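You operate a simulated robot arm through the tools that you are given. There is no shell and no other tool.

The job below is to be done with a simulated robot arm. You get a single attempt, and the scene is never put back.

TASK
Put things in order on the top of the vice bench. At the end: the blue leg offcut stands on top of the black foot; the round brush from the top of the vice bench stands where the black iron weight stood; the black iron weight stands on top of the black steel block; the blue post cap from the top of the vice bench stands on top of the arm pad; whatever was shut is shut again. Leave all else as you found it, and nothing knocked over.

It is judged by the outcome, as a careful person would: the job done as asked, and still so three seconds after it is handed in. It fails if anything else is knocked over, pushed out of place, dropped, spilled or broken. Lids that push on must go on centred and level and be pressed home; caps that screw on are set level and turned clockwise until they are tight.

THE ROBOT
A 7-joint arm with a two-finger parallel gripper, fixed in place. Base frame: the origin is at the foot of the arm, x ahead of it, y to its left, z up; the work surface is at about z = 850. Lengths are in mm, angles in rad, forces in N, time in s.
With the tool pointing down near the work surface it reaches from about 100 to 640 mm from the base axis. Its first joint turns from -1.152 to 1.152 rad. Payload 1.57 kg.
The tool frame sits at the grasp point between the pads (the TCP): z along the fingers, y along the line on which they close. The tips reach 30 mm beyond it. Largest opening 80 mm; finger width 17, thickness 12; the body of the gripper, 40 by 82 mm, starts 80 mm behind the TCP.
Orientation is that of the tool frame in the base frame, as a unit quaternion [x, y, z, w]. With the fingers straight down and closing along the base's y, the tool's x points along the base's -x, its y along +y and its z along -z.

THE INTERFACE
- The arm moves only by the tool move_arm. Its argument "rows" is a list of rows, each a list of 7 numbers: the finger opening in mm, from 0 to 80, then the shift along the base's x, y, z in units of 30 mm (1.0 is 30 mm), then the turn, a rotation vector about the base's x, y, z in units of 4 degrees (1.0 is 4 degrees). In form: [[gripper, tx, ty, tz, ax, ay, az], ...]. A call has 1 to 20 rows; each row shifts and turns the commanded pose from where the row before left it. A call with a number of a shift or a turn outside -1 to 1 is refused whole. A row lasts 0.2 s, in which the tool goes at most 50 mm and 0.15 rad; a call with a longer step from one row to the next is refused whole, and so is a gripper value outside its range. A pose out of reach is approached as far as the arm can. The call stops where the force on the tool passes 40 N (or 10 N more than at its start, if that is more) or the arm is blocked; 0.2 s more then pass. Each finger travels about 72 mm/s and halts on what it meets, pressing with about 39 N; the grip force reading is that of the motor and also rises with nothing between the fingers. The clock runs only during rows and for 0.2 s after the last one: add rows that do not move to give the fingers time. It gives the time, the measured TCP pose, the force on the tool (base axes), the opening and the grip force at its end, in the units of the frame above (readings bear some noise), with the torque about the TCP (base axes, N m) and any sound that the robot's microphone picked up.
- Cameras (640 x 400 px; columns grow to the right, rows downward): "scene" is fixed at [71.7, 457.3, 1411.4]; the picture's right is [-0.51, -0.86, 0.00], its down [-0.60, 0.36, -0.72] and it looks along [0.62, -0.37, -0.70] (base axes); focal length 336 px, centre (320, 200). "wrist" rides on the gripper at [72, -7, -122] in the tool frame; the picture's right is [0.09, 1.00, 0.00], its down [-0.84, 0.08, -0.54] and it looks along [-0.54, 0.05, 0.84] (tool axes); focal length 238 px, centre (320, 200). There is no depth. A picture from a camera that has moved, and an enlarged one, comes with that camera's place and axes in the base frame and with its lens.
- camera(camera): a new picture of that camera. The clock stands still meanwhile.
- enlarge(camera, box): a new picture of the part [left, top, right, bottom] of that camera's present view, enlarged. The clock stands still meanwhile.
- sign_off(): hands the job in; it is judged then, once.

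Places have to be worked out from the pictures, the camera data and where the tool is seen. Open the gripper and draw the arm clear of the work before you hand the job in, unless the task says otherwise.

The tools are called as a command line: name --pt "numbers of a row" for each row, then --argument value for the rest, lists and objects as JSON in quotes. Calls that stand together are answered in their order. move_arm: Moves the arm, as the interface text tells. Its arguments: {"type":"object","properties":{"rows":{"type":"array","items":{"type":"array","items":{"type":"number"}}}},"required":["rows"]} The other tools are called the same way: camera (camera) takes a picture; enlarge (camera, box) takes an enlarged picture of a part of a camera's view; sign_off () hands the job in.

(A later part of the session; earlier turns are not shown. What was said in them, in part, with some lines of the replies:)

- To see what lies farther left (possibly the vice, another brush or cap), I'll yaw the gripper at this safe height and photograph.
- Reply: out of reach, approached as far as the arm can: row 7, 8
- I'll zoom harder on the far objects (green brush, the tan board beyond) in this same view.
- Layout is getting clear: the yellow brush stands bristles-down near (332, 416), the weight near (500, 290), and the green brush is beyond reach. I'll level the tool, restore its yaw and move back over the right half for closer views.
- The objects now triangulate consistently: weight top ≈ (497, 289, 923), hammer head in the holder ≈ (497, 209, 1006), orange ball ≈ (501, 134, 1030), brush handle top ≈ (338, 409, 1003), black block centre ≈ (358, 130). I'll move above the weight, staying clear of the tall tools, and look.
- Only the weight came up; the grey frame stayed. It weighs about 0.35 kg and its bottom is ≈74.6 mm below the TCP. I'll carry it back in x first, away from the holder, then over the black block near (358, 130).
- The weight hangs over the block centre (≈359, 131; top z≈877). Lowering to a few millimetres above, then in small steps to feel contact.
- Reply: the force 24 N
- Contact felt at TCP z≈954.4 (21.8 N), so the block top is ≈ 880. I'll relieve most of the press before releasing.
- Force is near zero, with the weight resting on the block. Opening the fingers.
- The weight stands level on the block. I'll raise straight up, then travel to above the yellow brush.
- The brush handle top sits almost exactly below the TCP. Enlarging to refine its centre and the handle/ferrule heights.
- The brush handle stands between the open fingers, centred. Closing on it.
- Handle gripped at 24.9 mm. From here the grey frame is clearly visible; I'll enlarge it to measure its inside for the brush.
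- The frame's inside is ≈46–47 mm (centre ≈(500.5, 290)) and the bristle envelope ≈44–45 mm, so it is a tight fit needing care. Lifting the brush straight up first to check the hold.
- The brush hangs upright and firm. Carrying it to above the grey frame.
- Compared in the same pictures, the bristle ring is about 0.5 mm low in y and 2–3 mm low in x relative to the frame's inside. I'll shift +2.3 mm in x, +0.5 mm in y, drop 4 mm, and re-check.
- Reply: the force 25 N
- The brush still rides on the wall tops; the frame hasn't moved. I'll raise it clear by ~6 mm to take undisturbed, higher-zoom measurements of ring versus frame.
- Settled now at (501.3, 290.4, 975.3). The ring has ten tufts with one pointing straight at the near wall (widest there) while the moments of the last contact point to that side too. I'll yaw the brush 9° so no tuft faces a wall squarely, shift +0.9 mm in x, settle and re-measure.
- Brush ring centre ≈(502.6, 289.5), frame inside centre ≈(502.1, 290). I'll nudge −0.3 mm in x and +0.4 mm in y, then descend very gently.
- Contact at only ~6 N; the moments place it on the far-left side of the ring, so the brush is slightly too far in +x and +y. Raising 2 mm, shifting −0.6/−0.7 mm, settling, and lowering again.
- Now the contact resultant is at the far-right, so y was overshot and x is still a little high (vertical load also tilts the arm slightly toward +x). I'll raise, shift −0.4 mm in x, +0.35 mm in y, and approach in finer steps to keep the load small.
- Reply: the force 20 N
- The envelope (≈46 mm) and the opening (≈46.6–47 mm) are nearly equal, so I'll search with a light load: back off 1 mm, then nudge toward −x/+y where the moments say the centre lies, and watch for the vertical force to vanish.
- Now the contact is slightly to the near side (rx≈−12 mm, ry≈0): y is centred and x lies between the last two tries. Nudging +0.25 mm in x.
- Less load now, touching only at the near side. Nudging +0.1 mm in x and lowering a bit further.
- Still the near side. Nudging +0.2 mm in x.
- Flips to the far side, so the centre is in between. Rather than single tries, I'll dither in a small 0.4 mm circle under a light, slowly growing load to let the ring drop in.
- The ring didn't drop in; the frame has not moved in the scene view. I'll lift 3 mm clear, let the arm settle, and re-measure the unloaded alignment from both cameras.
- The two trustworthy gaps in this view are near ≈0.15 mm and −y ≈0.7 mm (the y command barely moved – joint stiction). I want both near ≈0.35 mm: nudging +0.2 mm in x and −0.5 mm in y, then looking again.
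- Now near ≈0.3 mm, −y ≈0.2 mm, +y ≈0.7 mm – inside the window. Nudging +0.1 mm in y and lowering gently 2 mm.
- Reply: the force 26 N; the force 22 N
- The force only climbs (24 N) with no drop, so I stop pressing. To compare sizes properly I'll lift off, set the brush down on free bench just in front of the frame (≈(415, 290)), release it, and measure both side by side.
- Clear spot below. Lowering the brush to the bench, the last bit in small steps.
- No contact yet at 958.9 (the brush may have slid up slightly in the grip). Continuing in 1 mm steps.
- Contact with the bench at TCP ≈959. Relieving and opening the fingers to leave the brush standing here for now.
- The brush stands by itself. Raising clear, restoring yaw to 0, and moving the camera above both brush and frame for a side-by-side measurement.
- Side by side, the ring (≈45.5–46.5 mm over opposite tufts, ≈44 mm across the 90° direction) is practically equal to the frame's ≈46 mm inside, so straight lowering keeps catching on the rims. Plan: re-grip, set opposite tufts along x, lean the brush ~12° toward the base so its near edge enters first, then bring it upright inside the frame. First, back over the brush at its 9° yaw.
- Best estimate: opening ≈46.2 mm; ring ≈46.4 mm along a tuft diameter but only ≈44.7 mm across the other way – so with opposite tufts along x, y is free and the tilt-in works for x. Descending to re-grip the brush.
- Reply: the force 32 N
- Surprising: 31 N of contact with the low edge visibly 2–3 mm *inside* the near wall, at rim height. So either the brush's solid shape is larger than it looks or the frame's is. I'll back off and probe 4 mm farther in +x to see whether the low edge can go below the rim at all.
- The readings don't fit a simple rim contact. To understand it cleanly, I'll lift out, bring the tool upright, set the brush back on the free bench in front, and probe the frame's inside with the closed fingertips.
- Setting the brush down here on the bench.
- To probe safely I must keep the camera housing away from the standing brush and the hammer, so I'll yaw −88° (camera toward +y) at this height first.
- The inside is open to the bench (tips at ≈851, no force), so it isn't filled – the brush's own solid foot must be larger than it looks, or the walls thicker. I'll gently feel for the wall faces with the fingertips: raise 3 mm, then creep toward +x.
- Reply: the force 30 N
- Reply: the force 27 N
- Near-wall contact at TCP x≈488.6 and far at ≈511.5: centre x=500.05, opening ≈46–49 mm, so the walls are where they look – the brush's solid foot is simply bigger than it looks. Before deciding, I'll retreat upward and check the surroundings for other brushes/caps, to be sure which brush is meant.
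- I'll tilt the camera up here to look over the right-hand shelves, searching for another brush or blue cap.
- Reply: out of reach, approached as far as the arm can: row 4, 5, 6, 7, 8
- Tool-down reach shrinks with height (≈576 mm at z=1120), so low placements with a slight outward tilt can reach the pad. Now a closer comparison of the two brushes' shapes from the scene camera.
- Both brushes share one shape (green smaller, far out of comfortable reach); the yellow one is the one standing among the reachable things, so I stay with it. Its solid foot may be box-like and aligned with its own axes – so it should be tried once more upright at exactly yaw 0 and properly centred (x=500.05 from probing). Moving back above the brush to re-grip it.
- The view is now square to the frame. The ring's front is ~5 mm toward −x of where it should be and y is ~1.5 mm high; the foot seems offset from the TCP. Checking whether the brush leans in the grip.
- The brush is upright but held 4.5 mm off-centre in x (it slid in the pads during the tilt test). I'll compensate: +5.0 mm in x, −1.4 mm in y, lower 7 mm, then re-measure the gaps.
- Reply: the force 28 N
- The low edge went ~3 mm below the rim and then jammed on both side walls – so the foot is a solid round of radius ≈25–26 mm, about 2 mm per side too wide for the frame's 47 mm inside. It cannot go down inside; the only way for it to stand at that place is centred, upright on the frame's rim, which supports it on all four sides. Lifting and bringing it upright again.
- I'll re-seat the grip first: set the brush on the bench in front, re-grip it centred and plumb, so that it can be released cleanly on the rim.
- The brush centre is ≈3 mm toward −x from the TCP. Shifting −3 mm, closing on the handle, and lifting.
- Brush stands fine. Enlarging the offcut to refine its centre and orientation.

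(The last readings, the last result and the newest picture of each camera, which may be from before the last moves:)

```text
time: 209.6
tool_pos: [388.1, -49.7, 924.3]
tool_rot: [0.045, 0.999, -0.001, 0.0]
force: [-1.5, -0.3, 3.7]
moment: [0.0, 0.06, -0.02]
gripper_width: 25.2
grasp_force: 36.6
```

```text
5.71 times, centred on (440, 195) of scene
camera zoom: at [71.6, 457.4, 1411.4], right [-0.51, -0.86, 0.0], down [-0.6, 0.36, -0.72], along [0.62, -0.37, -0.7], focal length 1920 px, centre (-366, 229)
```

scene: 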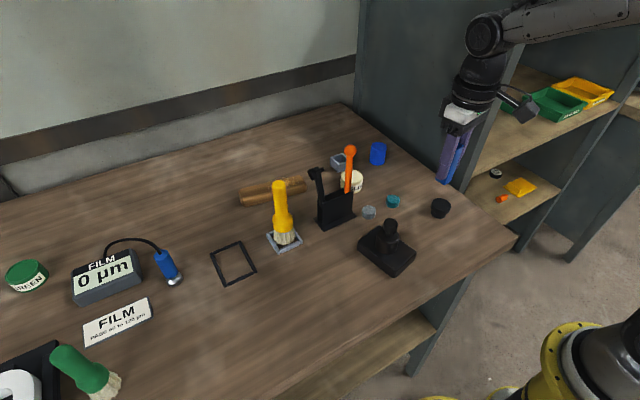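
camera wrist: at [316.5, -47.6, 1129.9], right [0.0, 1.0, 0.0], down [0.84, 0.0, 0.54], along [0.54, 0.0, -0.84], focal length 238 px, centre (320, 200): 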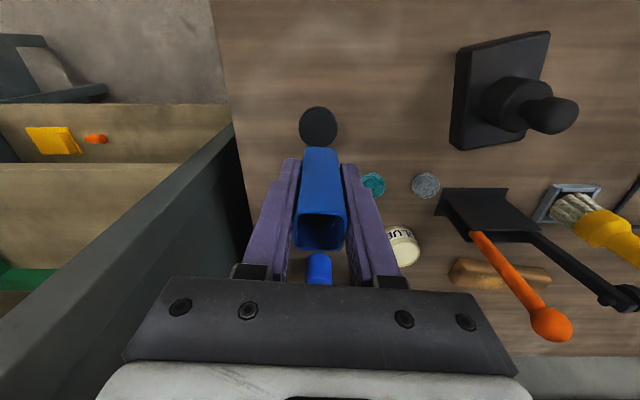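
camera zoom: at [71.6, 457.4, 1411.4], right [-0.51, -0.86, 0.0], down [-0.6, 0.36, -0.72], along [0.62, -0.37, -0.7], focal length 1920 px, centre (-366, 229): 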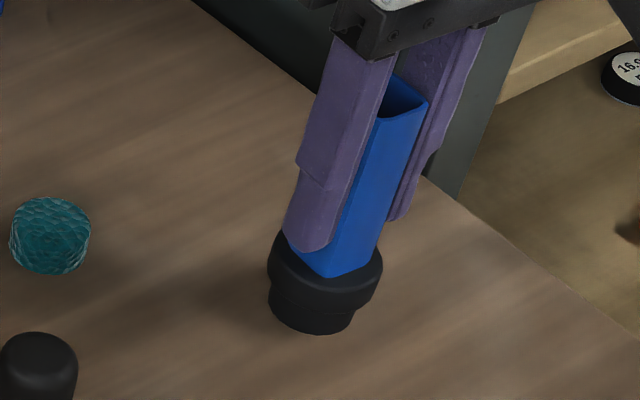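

Well centred on the foot. Opening the fingers slowly.

move_arm --pt "0 0 0 0.01 0 0 0" --pt "0 0 0 0 0 0 0" --pt "27 0 0 0 0 0 0" --pt "30 0 0 0 0 0 0" --pt "36 0 0 0 0 0 0" --pt "46 0 0 0 0 0 0" --pt "56 0 0 0 0 0 0" --pt "56 0 0 0 0 0 0"

enlarge --camera "scene" --box '[405, 150, 475, 230]'

camera --camera "wrist"

```text
time: 211.4
tool_pos: [388.8, -49.5, 925.5]
tool_rot: [0.046, 0.999, 0.0, -0.001]
force: [0.4, -0.8, 0.3]
moment: [-0.02, 0.0, 0.01]
gripper_width: 56.1
grasp_force: 0.1
```

```text
5.00 times, centred on (440, 190) of scene
camera zoom: at [71.7, 457.3, 1411.4], right [-0.51, -0.86, 0.0], down [-0.6, 0.36, -0.72], along [0.62, -0.37, -0.7], focal length 1680 px, centre (-280, 250)
```

zoom: 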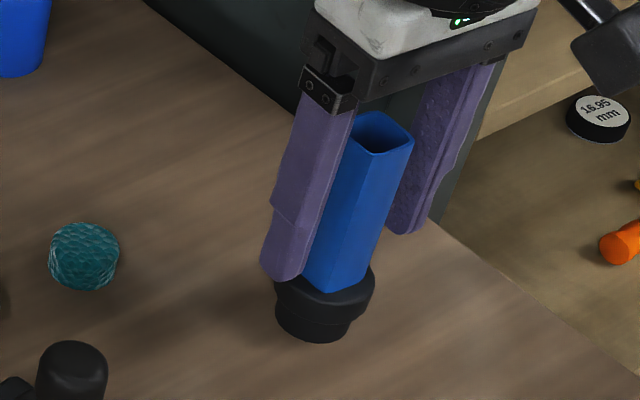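

```text
taken
camera wrist: at [316.2, -49.5, 1046.5], right [0.0, 1.0, 0.0], down [0.84, 0.0, 0.54], along [0.54, 0.0, -0.84], focal length 238 px, centre (320, 200)
```

wrist: 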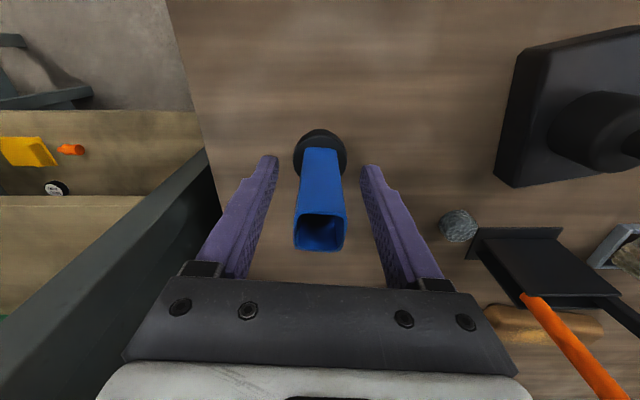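

Offcut stands on the foot. Raising straight up and moving toward the blue cap to look at it.

move_arm --pt "60 0 0 0.4 0 0 0" --pt "60 0 0 0.8 0 0 0" --pt "60 0 0 0.9 0 0 0" --pt "80 0 0 0.9 0 0 0" --pt "80 0 0 0.9 0 0 0" --pt "80 0.8 0 0.2 0 0 0" --pt "80 0.8 0 0 0 0 0" --pt "80 0.8 0 0 0 0 0" --pt "80 0.6 0 0 0 0 0" --pt "80 0 0 0 0 0 0" --pt "80 0 0 0 0 0 0"

camera --camera "wrist"

camera --camera "scene"

```text
time: 213.8
tool_pos: [479.1, -50.6, 1047.4]
tool_rot: [0.044, 0.999, 0.0, 0.0]
force: [0.9, 0.4, -0.1]
moment: [-0.03, 0.02, 0.01]
gripper_width: 80.2
grasp_force: 0.0
```

```text
taken
camera wrist: at [406.7, -49.9, 1168.9], right [0.0, 1.0, 0.0], down [0.84, 0.0, 0.54], along [0.54, 0.0, -0.84], focal length 238 px, centre (320, 200)
```

wrist: 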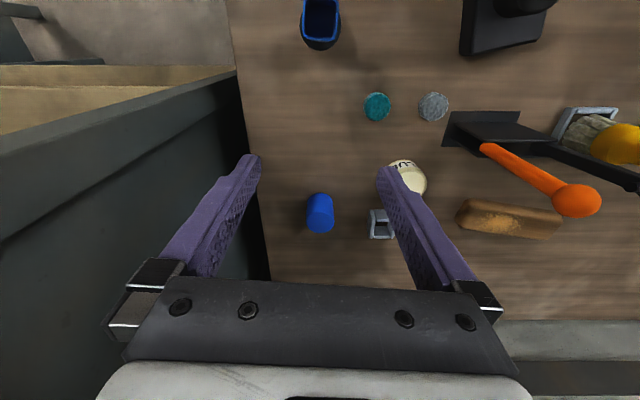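

```text
taken
```

scene: 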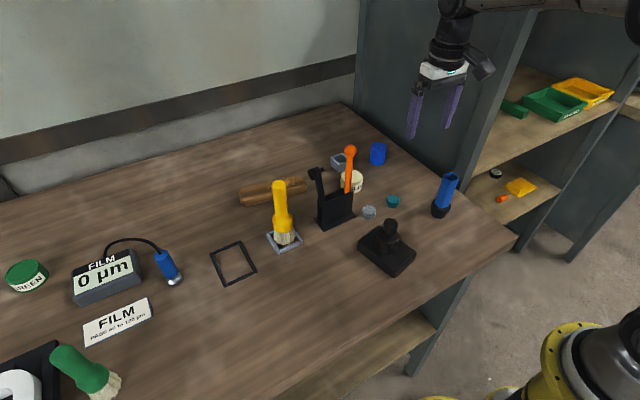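

Clear view of cap, grey tube and pad. Enlarging the cap and the pad in both cameras.

enlarge --camera "wrist" --box '[285, 175, 355, 245]'

enlarge --camera "wrist" --box '[440, 185, 580, 250]'

enlarge --camera "scene" --box '[355, 130, 405, 175]'

enlarge --camera "scene" --box '[230, 165, 320, 215]'

```text
5.71 times, centred on (320, 210) of wrist
camera zoom: at [406.7, -49.9, 1168.9], right [0.0, 1.0, 0.0], down [0.84, 0.0, 0.54], along [0.54, 0.0, -0.84], focal length 1362 px, centre (320, 143)
```

zoom: 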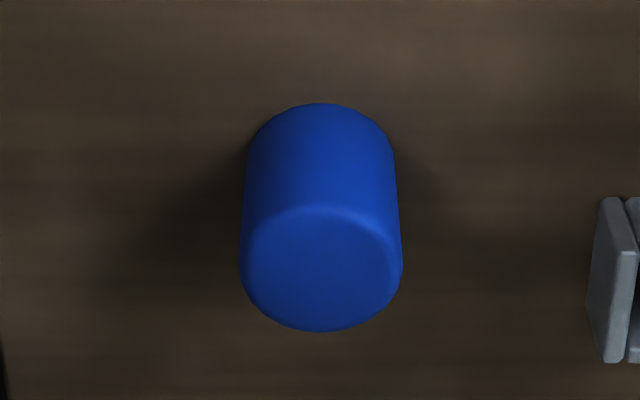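

```text
4.57 times, centred on (510, 218) of wrist
camera zoom: at [406.7, -49.9, 1168.9], right [0.0, 1.0, 0.0], down [0.84, 0.0, 0.54], along [0.54, 0.0, -0.84], focal length 1090 px, centre (-549, 120)
```

zoom: 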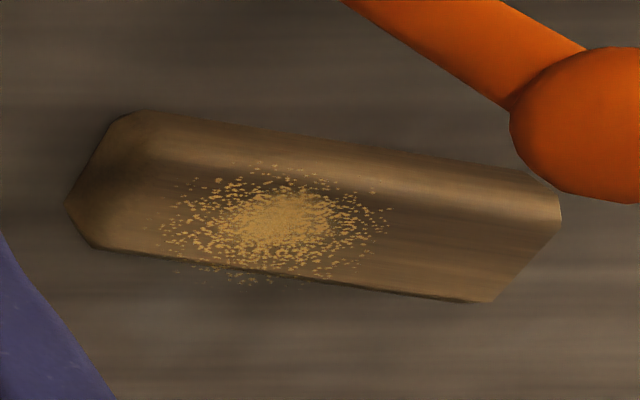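

```text
8.89 times, centred on (380, 152) of scene
camera zoom: at [71.7, 457.3, 1411.4], right [-0.51, -0.86, 0.0], down [-0.6, 0.36, -0.72], along [0.62, -0.37, -0.7], focal length 2986 px, centre (-213, 622)
```

zoom: 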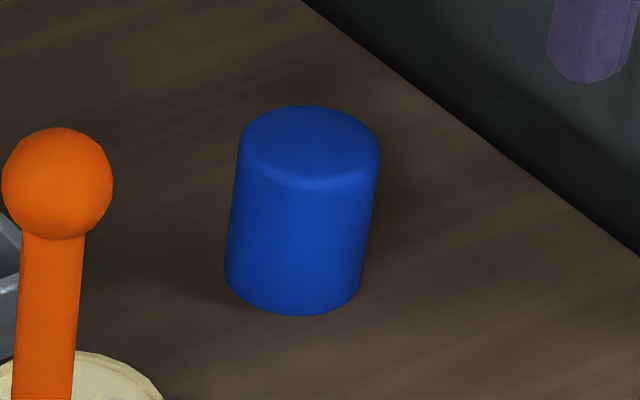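

```text
7.11 times, centred on (275, 190) of scene
camera zoom: at [71.7, 457.3, 1411.4], right [-0.51, -0.86, 0.0], down [-0.6, 0.36, -0.72], along [0.62, -0.37, -0.7], focal length 2389 px, centre (640, 271)
```

zoom: 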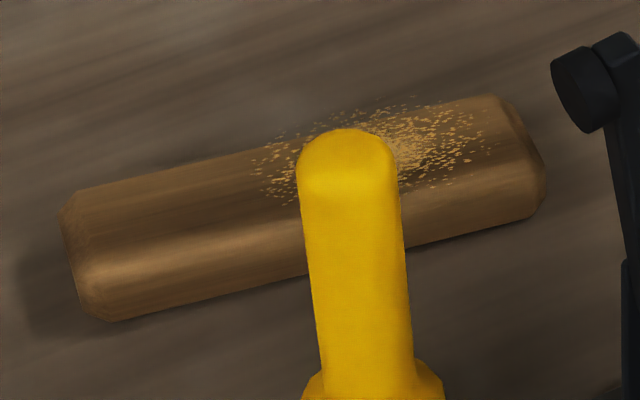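

Cap: Ø≈41 mm, height ≈47 mm, centre ≈(619, −49.7). The pad is beyond tool-down reach, so I'll grasp the cap with the tool leaned back 24° in the radial plane (pads stay parallel to the cap's axis) and keep that lean for placing. Tilting and moving above the cap.

move_arm --pt "80 0 0 0 -0.08 -0.99 0" --pt "80 0 0 0 -0.08 -0.99 0" --pt "80 0 0 0 -0.08 -0.99 0" --pt "80 0.5 0 0 -0.08 -0.99 0" --pt "80 0.6 0 -0.2 -0.08 -0.99 0" --pt "80 0.7 0 -0.3 -0.08 -0.99 0" --pt "80 0.9 0.01 -0.5 0 0 0" --pt "80 0.9 0.01 -0.5 0 0 0" --pt "80 0.8 0.01 -0.5 0 0 0" --pt "80 0.27 0 -0.5 0 0 0" --pt "80 0 0 0 0 0 0" --pt "80 0 0 0 0 0 0"

camera --camera "wrist"

camera --camera "scene"

```text
time: 216.4
tool_pos: [617.6, -48.9, 972.4]
tool_rot: [0.044, 0.977, -0.007, 0.207]
force: [-0.8, -1.0, 0.3]
moment: [0.0, -0.03, 0.04]
gripper_width: 80.1
grasp_force: 0.0
```

```text
taken
camera wrist: at [502.8, -44.7, 1055.4], right [0.01, 1.0, -0.03], down [0.55, 0.02, 0.83], along [0.83, -0.02, -0.55], focal length 238 px, centre (320, 200)
```

wrist: 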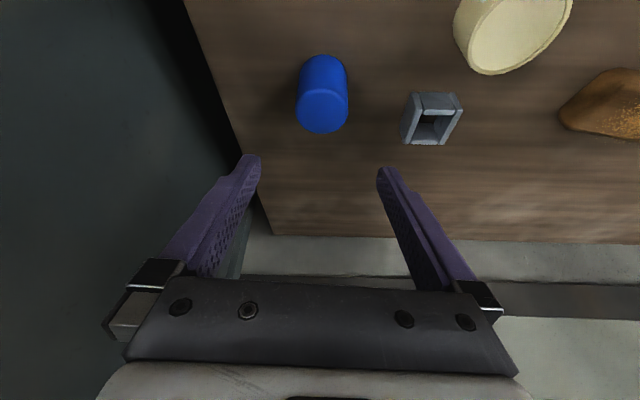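

```text
taken
```

scene: 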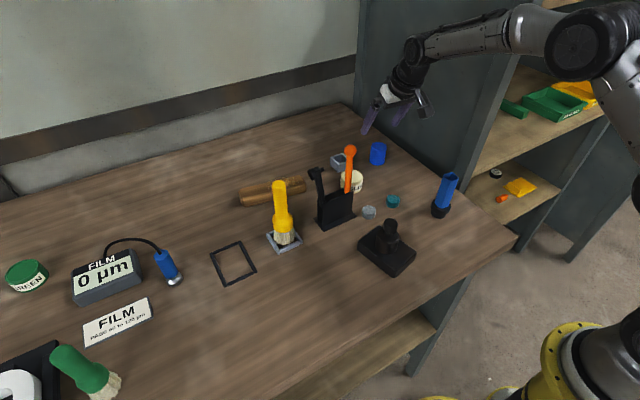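

Lean is 24°, and the cap's top lies right below the TCP. Lowering around it to TCP z≈887.

move_arm --pt "80 0.03 -0.02 -0.7 0 0 0" --pt "80 0 0 -0.8 0 0 0" --pt "80 0 0 -0.7 0 0 0" --pt "80 0 0 -0.4 0 0 0" --pt "80 0 0 -0.2 0 0 0" --pt "80 0 0 0 0 0 0" --pt "80 0 0 0 0 0 0"

camera --camera "wrist"

enlarge --camera "scene" --box '[320, 20, 480, 190]'

```text
time: 218.0
tool_pos: [619.3, -51.2, 888.2]
tool_rot: [0.045, 0.977, -0.007, 0.206]
force: [0.3, -0.7, -0.1]
moment: [-0.01, 0.01, -0.01]
gripper_width: 79.8
grasp_force: 0.1
```

```text
taken
camera wrist: at [504.2, -47.1, 970.2], right [0.01, 1.0, -0.03], down [0.55, 0.02, 0.83], along [0.83, -0.02, -0.55], focal length 238 px, centre (320, 200)
```

wrist: 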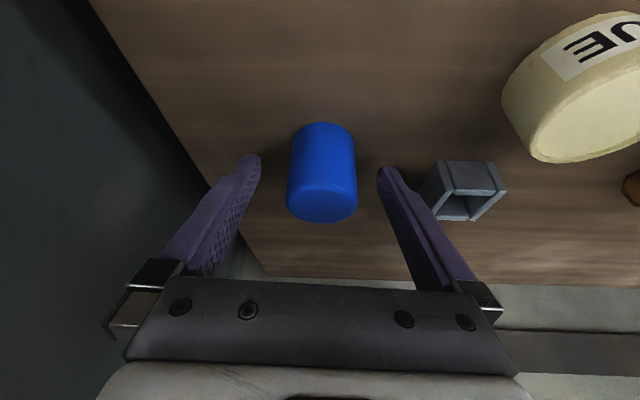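

```text
2.35 times, centred on (400, 105) of scene
camera zoom: at [71.7, 457.3, 1411.4], right [-0.51, -0.86, 0.0], down [-0.6, 0.36, -0.72], along [0.62, -0.37, -0.7], focal length 790 px, centre (132, 424)
```

zoom: 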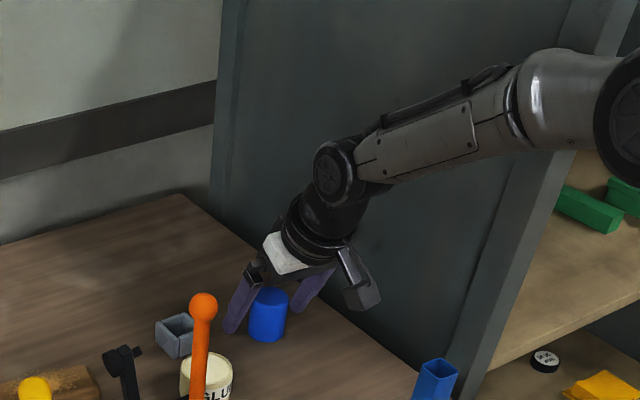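

The cap sits centred between the fingers. The arm's forearm rides high (bottom ≈1110), clear of the tall tools. I'll add 4° more lean for reach margin, then close on the cap.

move_arm --pt "80 0 0.02 0.03 -0.08 -0.99 0" --pt "80 0 0 0 0 0 0" --pt "80 0 0 0 0 0 0" --pt "0 0 0 0 0 0 0" --pt "0 0 0 0 0 0 0" --pt "0 0 0 0 0 0 0" --pt "0 0 0 0 0 0 0" --pt "0 0 0 0 0 0 0"

camera --camera "wrist"

enlarge --camera "scene" --box '[340, 100, 420, 180]'

```text
time: 219.8
tool_pos: [619.8, -50.2, 889.4]
tool_rot: [0.044, 0.97, -0.008, 0.241]
force: [-0.8, 0.0, -0.7]
moment: [-0.02, 0.0, -0.05]
gripper_width: 40.0
grasp_force: 39.1
```

```text
taken
camera wrist: at [498.5, -45.9, 963.0], right [0.01, 1.0, -0.04], down [0.49, 0.03, 0.87], along [0.87, -0.03, -0.49], focal length 238 px, centre (320, 200)
```

wrist: 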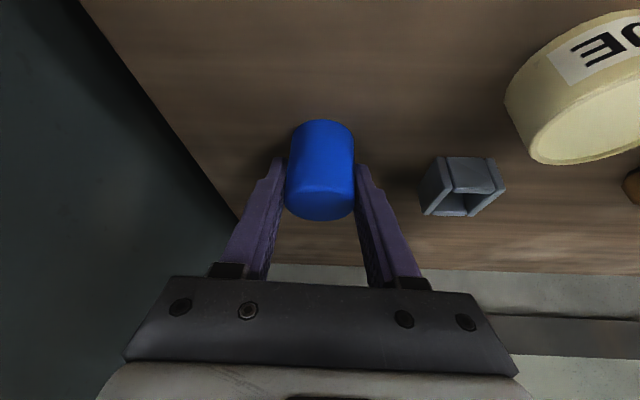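

```text
5.00 times, centred on (380, 140) of scene
camera zoom: at [71.7, 457.3, 1411.4], right [-0.51, -0.86, 0.0], down [-0.6, 0.36, -0.72], along [0.62, -0.37, -0.7], focal length 1680 px, centre (20, 500)
```

zoom: 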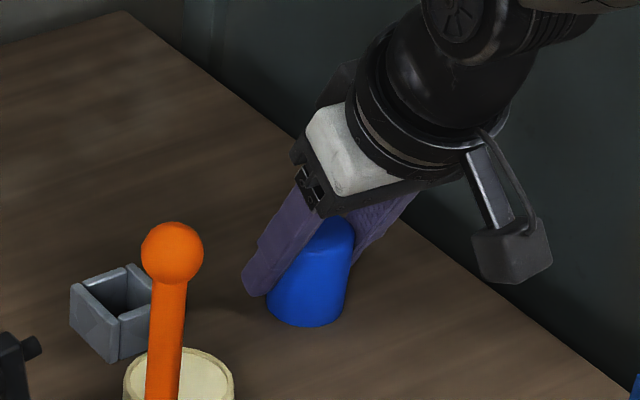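

Cap gripped (40.0 mm) with 28° lean; its bottom is 39.4 mm below the TCP. Lifting straight up first.

move_arm --pt "0 0 0 0.2 0 0 0" --pt "0 0 0 0.6 0 0 0" --pt "0 0 0 0.8 0 0 0" --pt "0 0 0 0.8 0 0 0" --pt "0 0 0 0.6 0 0 0" --pt "0 0 0 0 0 0 0"

enlarge --camera "scene" --box '[320, 60, 440, 180]'

```text
time: 221.2
tool_pos: [617.8, -49.8, 978.8]
tool_rot: [0.044, 0.97, -0.009, 0.24]
force: [0.3, -0.4, -0.1]
moment: [0.03, -0.01, 0.02]
gripper_width: 40.3
grasp_force: 38.9
```

```text
3.33 times, centred on (380, 120) of scene
camera zoom: at [71.7, 457.3, 1411.4], right [-0.51, -0.86, 0.0], down [-0.6, 0.36, -0.72], along [0.62, -0.37, -0.7], focal length 1120 px, centre (120, 467)
```

zoom: 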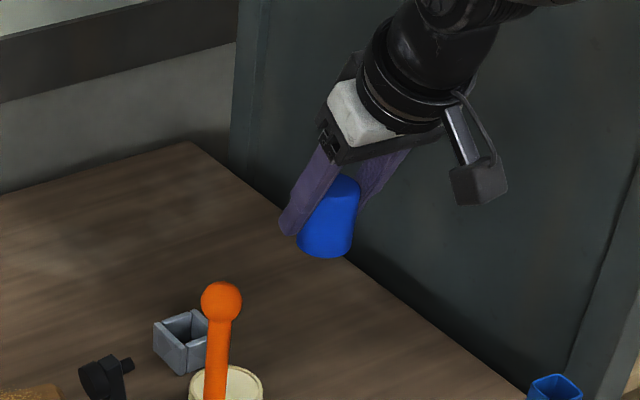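

Lifted cleanly and upright. Extending outward along the same radius to ≈717 mm before sweeping around, so the camera housing stays outside the tall tools.

move_arm --pt "0 0.8 -0.067 0.1 0 0 0" --pt "0 0.8 -0.067 0.1 0 0 0" --pt "0 0.8 -0.067 0.1 0 0 0" --pt "0 0.8 -0.067 0.07 0 0 0" --pt "0 0 0 0 0 0 0" --pt "0 0 0 0 0 0 0"

camera --camera "scene"

```text
time: 222.6
tool_pos: [716.4, -57.9, 989.4]
tool_rot: [0.044, 0.97, -0.008, 0.24]
force: [-0.2, 0.2, -0.6]
moment: [-0.02, -0.01, 0.03]
gripper_width: 40.0
grasp_force: 39.2
```

```text
taken
```

scene: 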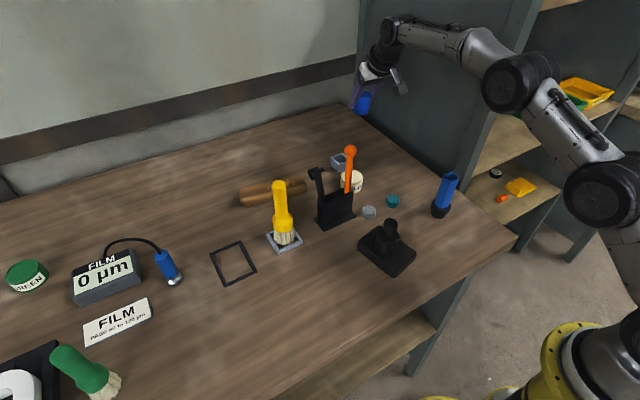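

Reached 718 mm without limit. Sweeping the first half of the arc (to ≈9.7° azimuth).

move_arm --pt "0 0.054 0.854 0 0 0 0.5125" --pt "0 0.023 0.855 0 0 0 0.5125" --pt "0 -0.007 0.855 0 0 0 0.5125" --pt "0 -0.038 0.854 0 0 0 0.5125" --pt "0 -0.069 0.852 0 0 0 0.5125" --pt "0 -0.099 0.849 0 0 0 0.5125" --pt "0 -0.129 0.845 0 0 0 0.5125" --pt "0 0 0 0 0 0 0"

camera --camera "scene"

camera --camera "wrist"

```text
time: 224.4
tool_pos: [707.0, 120.5, 988.6]
tool_rot: [-0.078, 0.968, 0.022, 0.239]
force: [-0.2, -0.7, 0.3]
moment: [0.0, -0.01, -0.01]
gripper_width: 39.9
grasp_force: 38.8
```

```text
taken
```

scene: 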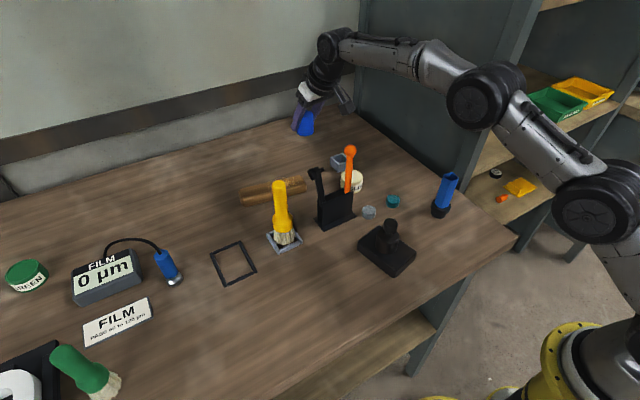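

```text
taken
camera wrist: at [588.4, 95.1, 1063.2], right [-0.24, 0.97, -0.04], down [0.47, 0.15, 0.87], along [0.85, 0.19, -0.49], focal length 238 px, centre (320, 200)
```

wrist: 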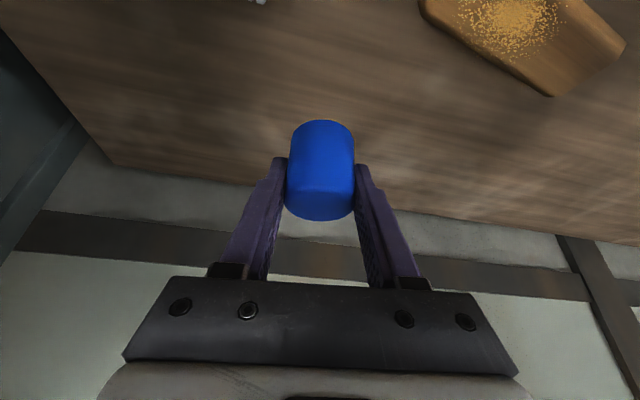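

All clear: the forearm is ≈1200 high over the tall tools. Sweeping the second half to the clean end of the pad.

move_arm --pt "0 -0.16 0.84 0 0 0 0.5125" --pt "0 -0.189 0.834 0 0 0 0.5125" --pt "0 -0.219 0.827 0 0 0 0.5125" --pt "0 -0.248 0.818 0 0 0 0.5125" --pt "0 -0.278 0.809 0 0 0 0.5125" --pt "0 -0.306 0.798 0 0 0 0.5125" --pt "0 -0.335 0.786 0 0 0 0.5125" --pt "0 0 0 0 0 0 0" --pt "0 0 0 0 0 0 0"

camera --camera "wrist"

enlarge --camera "scene" --box '[210, 60, 350, 220]'

```text
time: 226.4
tool_pos: [656.0, 291.3, 988.7]
tool_rot: [-0.198, 0.95, 0.051, 0.234]
force: [0.1, 0.2, 0.5]
moment: [0.0, -0.01, 0.04]
gripper_width: 39.8
grasp_force: 39.0
```

```text
taken
camera wrist: at [548.0, 236.9, 1062.8], right [-0.47, 0.88, -0.04], down [0.42, 0.26, 0.87], along [0.78, 0.4, -0.49], focal length 238 px, centre (320, 200)
```

wrist: 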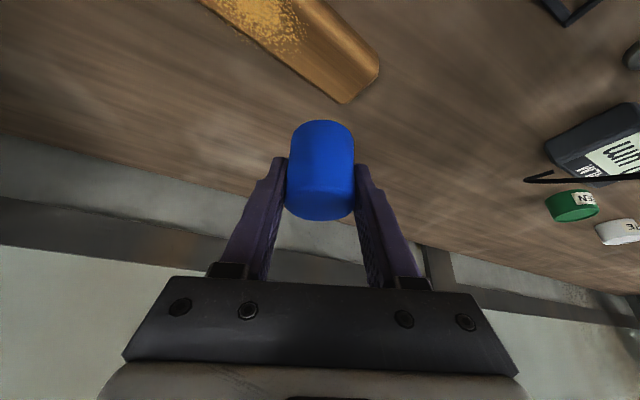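

```text
2.50 times, centred on (280, 140) of scene
camera zoom: at [71.7, 457.4, 1411.4], right [-0.51, -0.86, 0.0], down [-0.6, 0.36, -0.72], along [0.62, -0.37, -0.7], focal length 840 px, centre (420, 350)
```

zoom: 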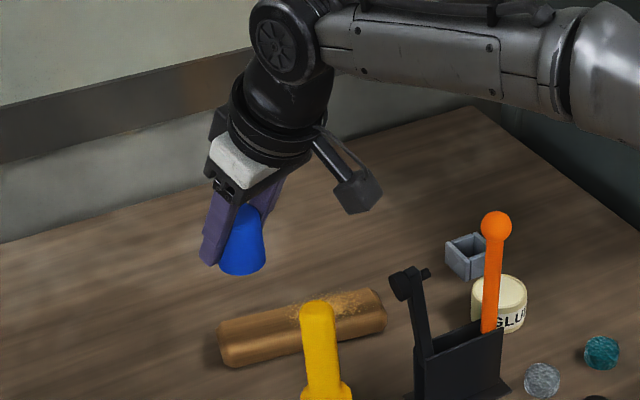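

The cap hangs above the left (clean) part of the pad. Enlarging the wrist view to place it properly over the pad's top.

enlarge --camera "wrist" --box '[190, 0, 400, 130]'

enlarge --camera "scene" --box '[230, 130, 320, 215]'

```text
3.05 times, centred on (295, 65) of wrist
camera zoom: at [548.0, 236.9, 1062.8], right [-0.47, 0.88, -0.04], down [0.42, 0.26, 0.87], along [0.78, 0.4, -0.49], focal length 726 px, centre (396, 611)
```

zoom: 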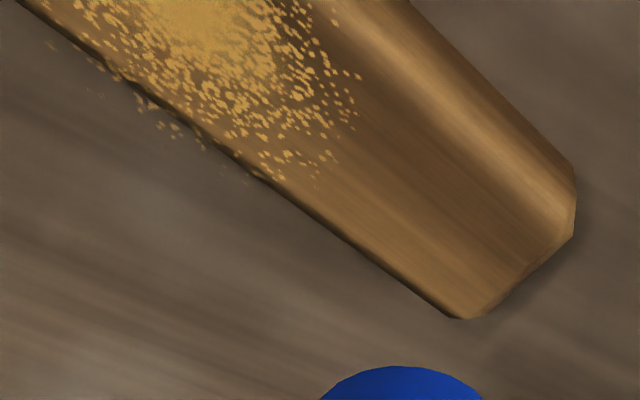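

```text
4.71 times, centred on (275, 172) of scene
camera zoom: at [71.7, 457.4, 1411.4], right [-0.51, -0.86, 0.0], down [-0.6, 0.36, -0.72], along [0.62, -0.37, -0.7], focal length 1581 px, centre (532, 329)
```

zoom: 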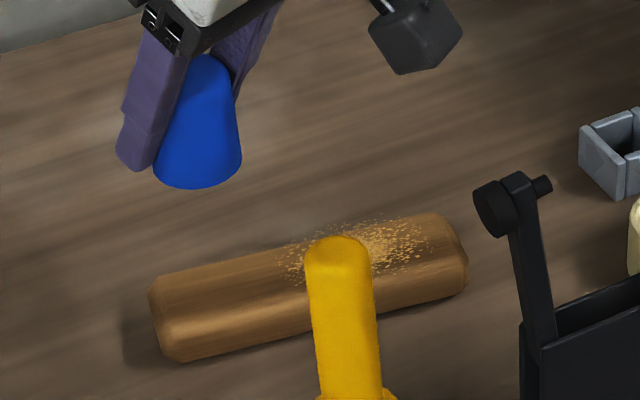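

Pad at y≈292 spans x≈625–673, so its centre line is x≈650; dust ends at y≈265. Shifting −5.5 mm in x and lowering to a few mm above the pad.

move_arm --pt "0 -0.18 0.02 -0.3 0 0 0" --pt "0 0 0 -0.7 0 0 0" --pt "0 0 0 -0.7 0 0 0" --pt "0 0 0 -0.4 0 0 0" --pt "0 0 0 0 0 0 0" --pt "0 0 0 0 0 0 0"

enlarge --camera "scene" --box '[210, 110, 340, 220]'

camera --camera "wrist"

```text
time: 227.8
tool_pos: [649.0, 292.4, 926.5]
tool_rot: [-0.198, 0.95, 0.052, 0.235]
force: [-0.6, -0.3, 0.4]
moment: [0.02, -0.02, 0.01]
gripper_width: 39.9
grasp_force: 39.1
```

```text
3.64 times, centred on (275, 165) of scene
camera zoom: at [71.7, 457.3, 1411.4], right [-0.51, -0.86, 0.0], down [-0.6, 0.36, -0.72], along [0.62, -0.37, -0.7], focal length 1222 px, centre (484, 327)
```

zoom: 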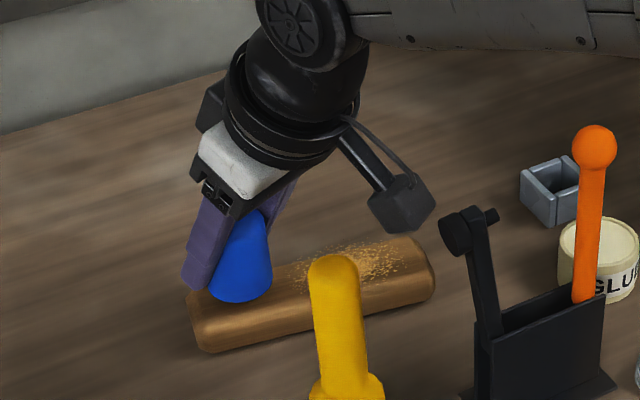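

```text
taken
camera wrist: at [541.8, 239.0, 1000.8], right [-0.47, 0.88, -0.04], down [0.42, 0.26, 0.87], along [0.78, 0.4, -0.49], focal length 238 px, centre (320, 200)
```

wrist: 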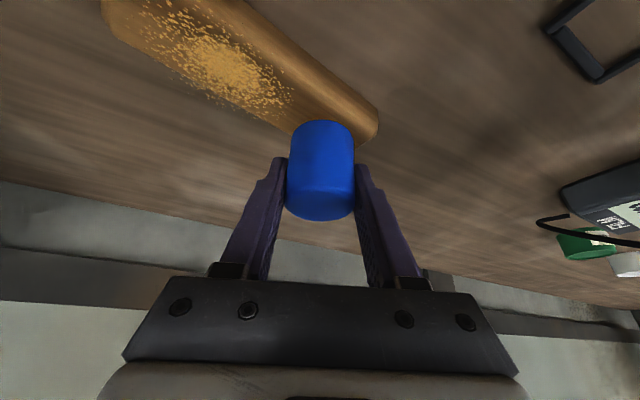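

Checking the overlap more closely.

enlarge --camera "wrist" --box '[220, 50, 400, 170]'

enlarge --camera "scene" --box '[245, 160, 315, 210]'

```text
3.33 times, centred on (310, 110) of wrist
camera zoom: at [541.8, 239.0, 1000.8], right [-0.47, 0.88, -0.04], down [0.42, 0.26, 0.87], along [0.78, 0.4, -0.49], focal length 794 px, centre (353, 500)
```

zoom: 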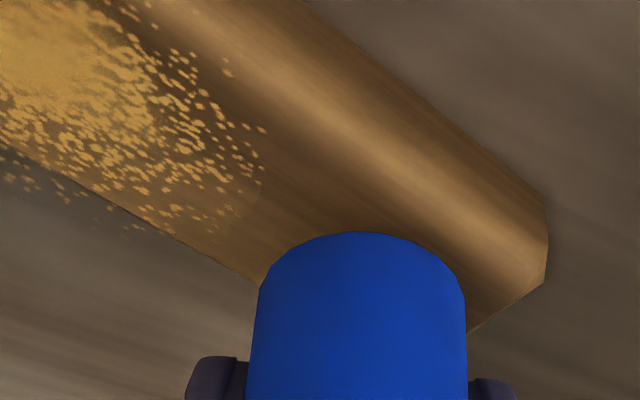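

```text
8.00 times, centred on (280, 185) of scene
camera zoom: at [71.7, 457.3, 1411.4], right [-0.51, -0.86, 0.0], down [-0.6, 0.36, -0.72], along [0.62, -0.37, -0.7], focal length 2687 px, centre (640, 320)
```

zoom: 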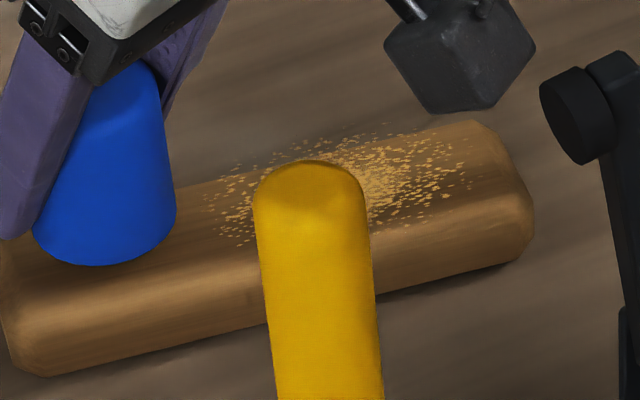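

The cap's centre projects onto the middle of the pad's flat top. Lowering gently to contact.

move_arm --pt "0 0 0 -0.1 0 0 0" --pt "0 0 0 -0.1 0 0 0" --pt "0 0 0 -0.05 0 0 0" --pt "0 0 0 0 0 0 0" --pt "0 0 0 0 0 0 0"

move_arm --pt "0 0 0 -0.04 0 0 0" --pt "0 0 0 0 0 0 0" --pt "0 0 0 0 0 0 0"

move_arm --pt "0 0 0 -0.04 0 0 0" --pt "0 0 0 0 0 0 0" --pt "0 0 0 0 0 0 0"

```text
time: 229.0
tool_pos: [650.1, 292.9, 920.1]
tool_rot: [-0.198, 0.95, 0.051, 0.235]
force: [0.4, 0.1, 0.4]
moment: [-0.04, 0.03, 0.01]
gripper_width: 39.8
grasp_force: 39.1
```

```text
time: 229.8
tool_pos: [650.2, 293.0, 920.3]
tool_rot: [-0.198, 0.95, 0.052, 0.235]
force: [0.3, 0.0, 0.5]
moment: [-0.01, -0.02, -0.01]
gripper_width: 39.8
grasp_force: 39.6
```

```text
time: 230.6
tool_pos: [649.6, 292.4, 919.1]
tool_rot: [-0.198, 0.95, 0.052, 0.235]
force: [0.2, -0.5, 0.9]
moment: [-0.06, 0.02, 0.01]
gripper_width: 39.9
grasp_force: 39.0
```

move_arm --pt "0 0 0 -0.05 0 0 0" --pt "0 0 0 0 0 0 0" --pt "0 0 0 0 0 0 0"

move_arm --pt "0 0 0 -0.05 0 0 0" --pt "0 0 0 0 0 0 0" --pt "0 0 0 0 0 0 0"

move_arm --pt "0 0 0 -0.05 0 0 0" --pt "0 0 0 0 0 0 0" --pt "0 0 0 0 0 0 0"

```text
time: 231.4
tool_pos: [649.9, 292.0, 918.1]
tool_rot: [-0.198, 0.95, 0.052, 0.236]
force: [-1.3, -0.7, 8.4]
moment: [-0.13, 0.1, -0.02]
gripper_width: 40.0
grasp_force: 39.4
```

```text
time: 232.2
tool_pos: [651.8, 292.7, 917.2]
tool_rot: [-0.197, 0.95, 0.052, 0.238]
force: [-2.3, -0.5, 19.3]
moment: [-0.19, 0.12, -0.02]
gripper_width: 39.9
grasp_force: 38.9
```

```text
time: 233.0
tool_pos: [651.4, 294.2, 918.7]
tool_rot: [-0.197, 0.949, 0.051, 0.238]
force: [-3.5, 0.0, 22.0]
moment: [-0.15, 0.22, 0.01]
gripper_width: 39.7
grasp_force: 38.8
```

Firm, well-centred contact at TCP ≈918 (pad top ≈879). Relieving the press before release.

move_arm --pt "0 0 0 0.05 0 0 0" --pt "0 0 0 0.03 0 0 0" --pt "0 0 0 0 0 0 0" --pt "0 0 0 0 0 0 0"

enlarge --camera "wrist" --box '[220, 50, 400, 170]'

enlarge --camera "scene" --box '[235, 150, 315, 210]'

```text
time: 234.0
tool_pos: [651.7, 292.4, 917.4]
tool_rot: [-0.197, 0.95, 0.052, 0.237]
force: [3.0, 4.1, 16.6]
moment: [-0.02, -0.1, 0.02]
gripper_width: 40.0
grasp_force: 38.7
```

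```text
3.33 times, centred on (310, 110) of wrist
camera zoom: at [542.7, 238.8, 991.6], right [-0.47, 0.88, -0.04], down [0.41, 0.26, 0.87], along [0.78, 0.4, -0.49], focal length 794 px, centre (353, 500)
```

zoom: 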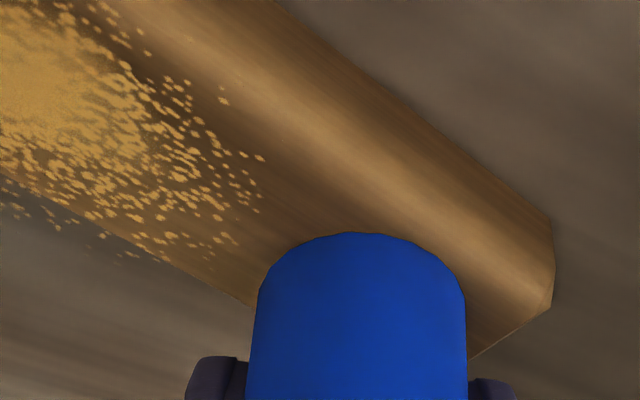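

```text
6.67 times, centred on (275, 180) of scene
camera zoom: at [71.4, 457.3, 1411.4], right [-0.51, -0.86, 0.0], down [-0.6, 0.36, -0.72], along [0.62, -0.37, -0.7], focal length 2239 px, centre (620, 333)
```

zoom: 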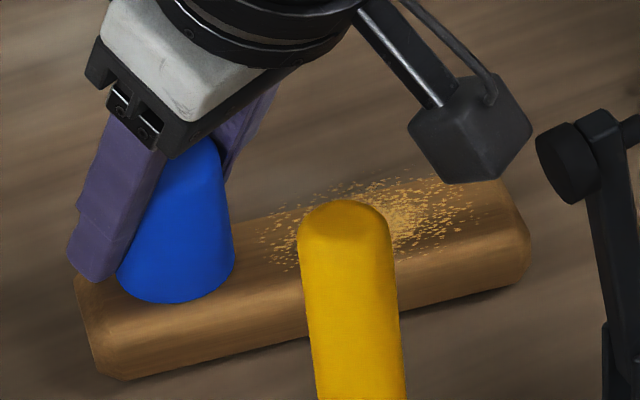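

It seats, but the cap is ≈4–6 mm toward the pad's far edge. I'll lift slightly, shift it 5 mm toward the near side (perpendicular to the pad), and set it down again.

move_arm --pt "0 0 0 0.15 0 0 0" --pt "0 0 0 0.1 0 0 0" --pt "0 -0.16 0.03 0 0 0 0" --pt "0 0 0 0 0 0 0" --pt "0 0 0 0 0 0 0" --pt "0 0 0 0 0 0 0"

move_arm --pt "0 0 0 -0.1 0 0 0" --pt "0 0 0 -0.04 0 0 0" --pt "0 0 0 0 0 0 0" --pt "0 0 0 0 0 0 0"

enlarge --camera "scene" --box '[235, 150, 315, 210]'

```text
time: 235.4
tool_pos: [645.0, 292.9, 922.2]
tool_rot: [-0.198, 0.95, 0.051, 0.235]
force: [0.3, 0.0, -0.2]
moment: [-0.02, 0.02, 0.04]
gripper_width: 40.1
grasp_force: 39.5
```

```text
time: 236.4
tool_pos: [645.9, 292.8, 919.3]
tool_rot: [-0.198, 0.95, 0.051, 0.234]
force: [0.7, 0.5, 0.0]
moment: [0.01, 0.0, -0.02]
gripper_width: 39.9
grasp_force: 39.1
```

```text
6.67 times, centred on (275, 180) of scene
camera zoom: at [71.7, 457.3, 1411.4], right [-0.51, -0.86, 0.0], down [-0.6, 0.36, -0.72], along [0.62, -0.37, -0.7], focal length 2239 px, centre (620, 333)
```

zoom: 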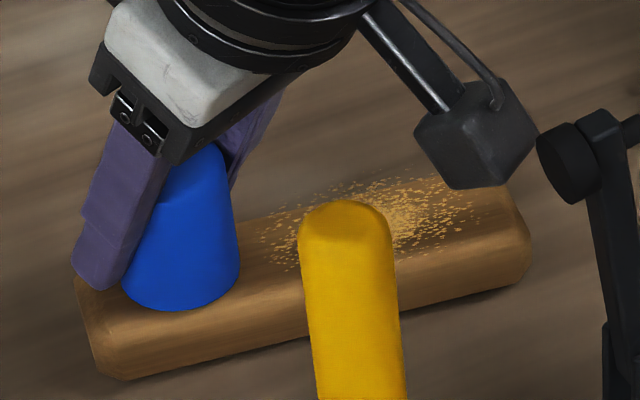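

Lowering the last millimetres to contact.

move_arm --pt "0 0 0 -0.04 0 0 0" --pt "0 0 0 0 0 0 0" --pt "0 0 0 0 0 0 0"

move_arm --pt "0 0 0 -0.03 0 0 0" --pt "0 0 0 0 0 0 0" --pt "0 0 0 0 0 0 0"

```text
time: 237.2
tool_pos: [645.2, 293.8, 919.0]
tool_rot: [-0.197, 0.95, 0.051, 0.236]
force: [-0.1, 0.1, 1.4]
moment: [-0.01, 0.01, -0.02]
gripper_width: 39.9
grasp_force: 39.2
```

```text
time: 238.0
tool_pos: [645.9, 294.0, 918.7]
tool_rot: [-0.198, 0.95, 0.052, 0.237]
force: [1.3, -0.5, 5.6]
moment: [-0.07, -0.04, 0.04]
gripper_width: 39.9
grasp_force: 38.6
```

Light, centred contact (5.6 N). Opening the fingers slowly.

move_arm --pt "0 0 0 0.01 0 0 0" --pt "42 0 0 0 0 0 0" --pt "46 0 0 0 0 0 0" --pt "54 0 0 0 0 0 0" --pt "64 0 0 0 0 0 0" --pt "74 0 0 0 0 0 0" --pt "80 0 0 0 0 0 0" --pt "80 0 0 0 0 0 0"

enlarge --camera "scene" --box '[225, 140, 325, 215]'

camera --camera "wrist"

```text
time: 239.8
tool_pos: [645.5, 292.6, 918.2]
tool_rot: [-0.198, 0.95, 0.052, 0.234]
force: [-0.6, -0.3, 0.1]
moment: [-0.02, -0.03, 0.04]
gripper_width: 80.2
grasp_force: 0.0
```

```text
5.33 times, centred on (275, 178) of scene
camera zoom: at [71.7, 457.3, 1411.4], right [-0.51, -0.86, 0.0], down [-0.6, 0.36, -0.72], along [0.62, -0.37, -0.7], focal length 1792 px, centre (560, 320)
```

zoom: 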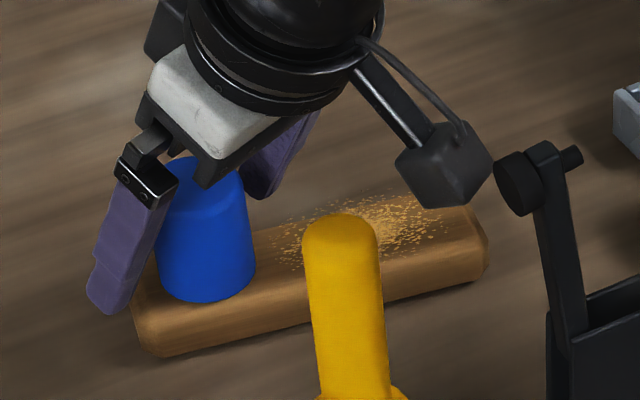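

```text
taken
camera wrist: at [537.8, 239.6, 991.6], right [-0.47, 0.88, -0.04], down [0.42, 0.26, 0.87], along [0.78, 0.4, -0.49], focal length 238 px, centre (320, 200)
```

wrist: 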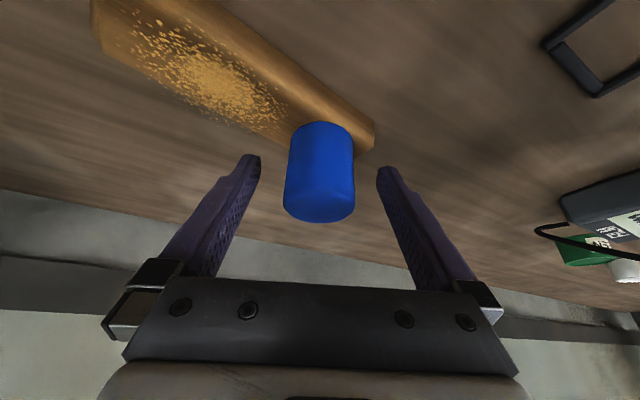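

The blue cap stands on the pad's clean end. Retreating: straight up first, then up and inward.

move_arm --pt "80 0 0 0.4 0 0 0" --pt "80 0 0 0.7 0 0 0" --pt "80 0 0 0.8 0 0 0" --pt "80 0 0 0.5 0 0 0" --pt "80 -0.3 -0.136 0.7 0 0 0" --pt "80 -0.3 -0.136 0.7 0 0 0" --pt "80 -0.4 -0.18 0.7 0 0 0" --pt "80 -0.5 -0.22 0.7 0 0 0" --pt "80 -0.6 -0.27 0.4 0 0 0" --pt "80 -0.6 -0.27 0 0 0 0" --pt "80 0 0 0 0 0 0"

camera --camera "scene"

camera --camera "wrist"

```text
time: 242.2
tool_pos: [563.3, 256.7, 1083.2]
tool_rot: [-0.197, 0.95, 0.052, 0.235]
force: [-0.8, -0.1, -0.1]
moment: [-0.01, 0.02, -0.03]
gripper_width: 80.1
grasp_force: 0.0
```

```text
taken
```

scene: 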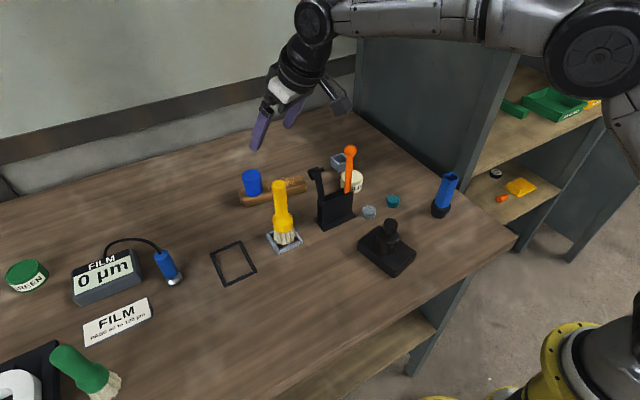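

```text
taken
camera wrist: at [455.6, 204.1, 1158.7], right [-0.47, 0.88, -0.04], down [0.42, 0.26, 0.87], along [0.78, 0.39, -0.49], focal length 238 px, centre (320, 200)
```

wrist: 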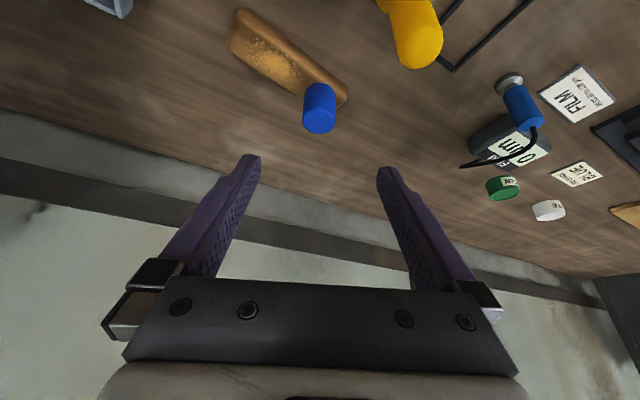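

All four placements are visible. Checking each closely before parking the arm.

enlarge --camera "scene" --box '[225, 160, 325, 260]'

enlarge --camera "scene" --box '[340, 130, 480, 290]'

enlarge --camera "wrist" --box '[220, 0, 370, 140]'

```text
4.00 times, centred on (275, 210) of scene
camera zoom: at [71.7, 457.3, 1411.4], right [-0.51, -0.86, 0.0], down [-0.6, 0.36, -0.72], along [0.62, -0.37, -0.7], focal length 1344 px, centre (500, 160)
```

zoom: 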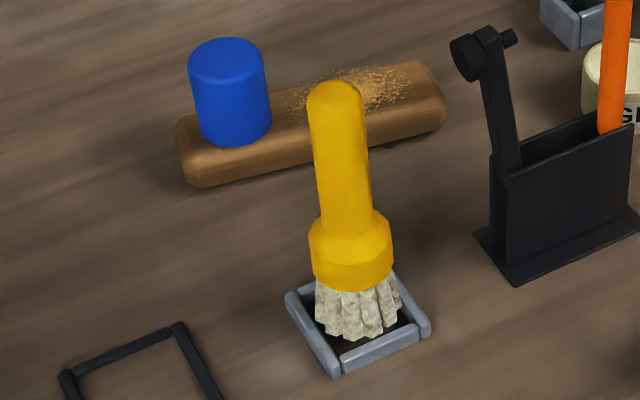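

```text
2.50 times, centred on (410, 210) of scene
camera zoom: at [71.7, 457.3, 1411.4], right [-0.51, -0.86, 0.0], down [-0.6, 0.36, -0.72], along [0.62, -0.37, -0.7], focal length 840 px, centre (95, 175)
```

zoom: 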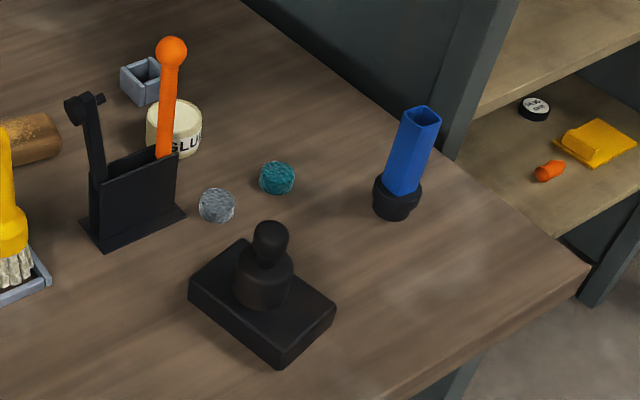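

```text
2.86 times, centred on (295, 70) of wrist
camera zoom: at [455.6, 204.1, 1158.7], right [-0.47, 0.88, -0.04], down [0.42, 0.26, 0.87], along [0.78, 0.39, -0.49], focal length 681 px, centre (391, 571)
```

zoom: 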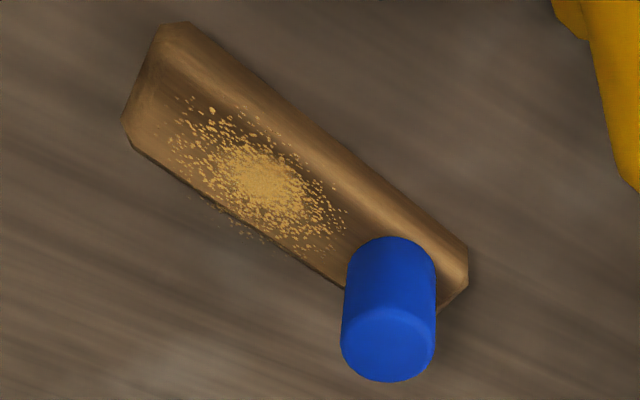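

Everything stands as required: weight on the block, offcut on the foot, cap on the pad's clean end, brush upright at the weight's former place. Parking the arm: rising, retracting inward and levelling the tool.

move_arm --pt "80 -0.2 -0.1 0.8 0 0 0" --pt "80 -0.4 -0.2 0.6 0 0 0" --pt "80 -0.8 -0.4 0 0 0 0" --pt "80 -0.8 -0.4 0 0 0 0" --pt "80 -0.8 -0.5 0 0 0 0" --pt "80 -0.8 -0.5 0 0 0 0" --pt "80 -0.8 -0.6 0 0 0 0" --pt "80 -0.6 -0.6 0 -0.408 0.913 0" --pt "80 -0.5 -0.6 0 -0.408 0.913 0" --pt "80 0 -0.5 0 -0.408 0.913 0" --pt "80 0 -0.5 0 -0.408 0.913 0" --pt "80 0 0 0 -0.408 0.913 0" --pt "80 0 0 0 -0.408 0.913 0" --pt "80 0 0 0 -0.408 0.913 0" --pt "80 0 0 0 0 0 0" --pt "80 0 0 0 0 0 0"

camera --camera "scene"

camera --camera "wrist"

```text
time: 245.6
tool_pos: [393.3, 110.3, 1126.4]
tool_rot: [-0.204, 0.979, 0.0, -0.002]
force: [-0.9, 0.3, 0.4]
moment: [-0.03, -0.01, -0.01]
gripper_width: 80.0
grasp_force: 0.1
```

```text
taken
```

scene: 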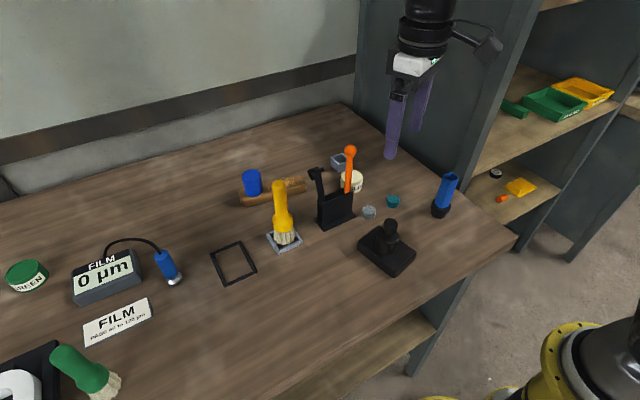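

```text
taken
camera wrist: at [330.2, 76.3, 1248.8], right [-0.48, 0.88, 0.0], down [0.74, 0.4, 0.54], along [0.47, 0.26, -0.84], focal length 238 px, centre (320, 200)
```

wrist: 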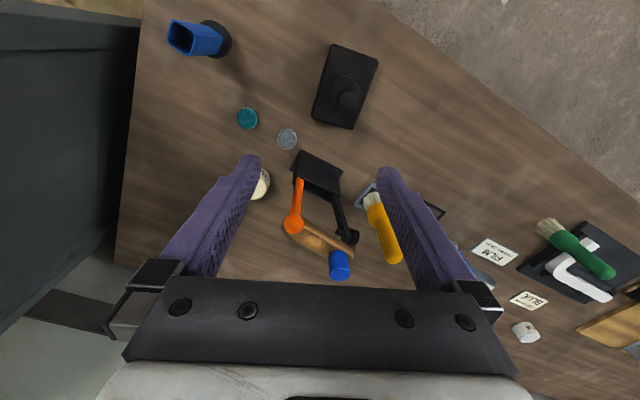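

The arm is parked clear with the gripper open and all objects are steady. The brush stands upright and centred on the grey frame where the weight stood (its foot is slightly too wide to drop inside); the other three placements are as asked. Handing in.

sign_off

```text
The job is handed in.
```

I handed the job in with three of the four placements done as asked. The fourth, the round brush, is only partly right: it stands where the weight stood but about 12 mm too high.

- **Blue leg offcut:** it stands on top of the black foot, centred.
- **Black iron weight:** it stands on top of the black steel block.
- **Blue post cap:** it stands on the end of the wooden arm pad that has no sawdust on it. I took the brown wooden bar to be the arm pad.
- **Round brush:** it stands upright and centred where the weight was, but on the rim of the grey frame, about 12 mm above the bench. The frame is fixed to the bench, and straight, turned and tilted attempts to lower the brush inside all failed. Its base seems to be less than a millimetre to about 2 mm per side too wide.

**Which brush:** there are two similar brushes in view. I used the yellow one because the green one is well beyond the arm's normal reach. If the green brush was meant, this part is wrong.

I saw no sign that anything else moved or fell, and I found nothing that had been shut. The gripper is open and the arm is clear of the bench.
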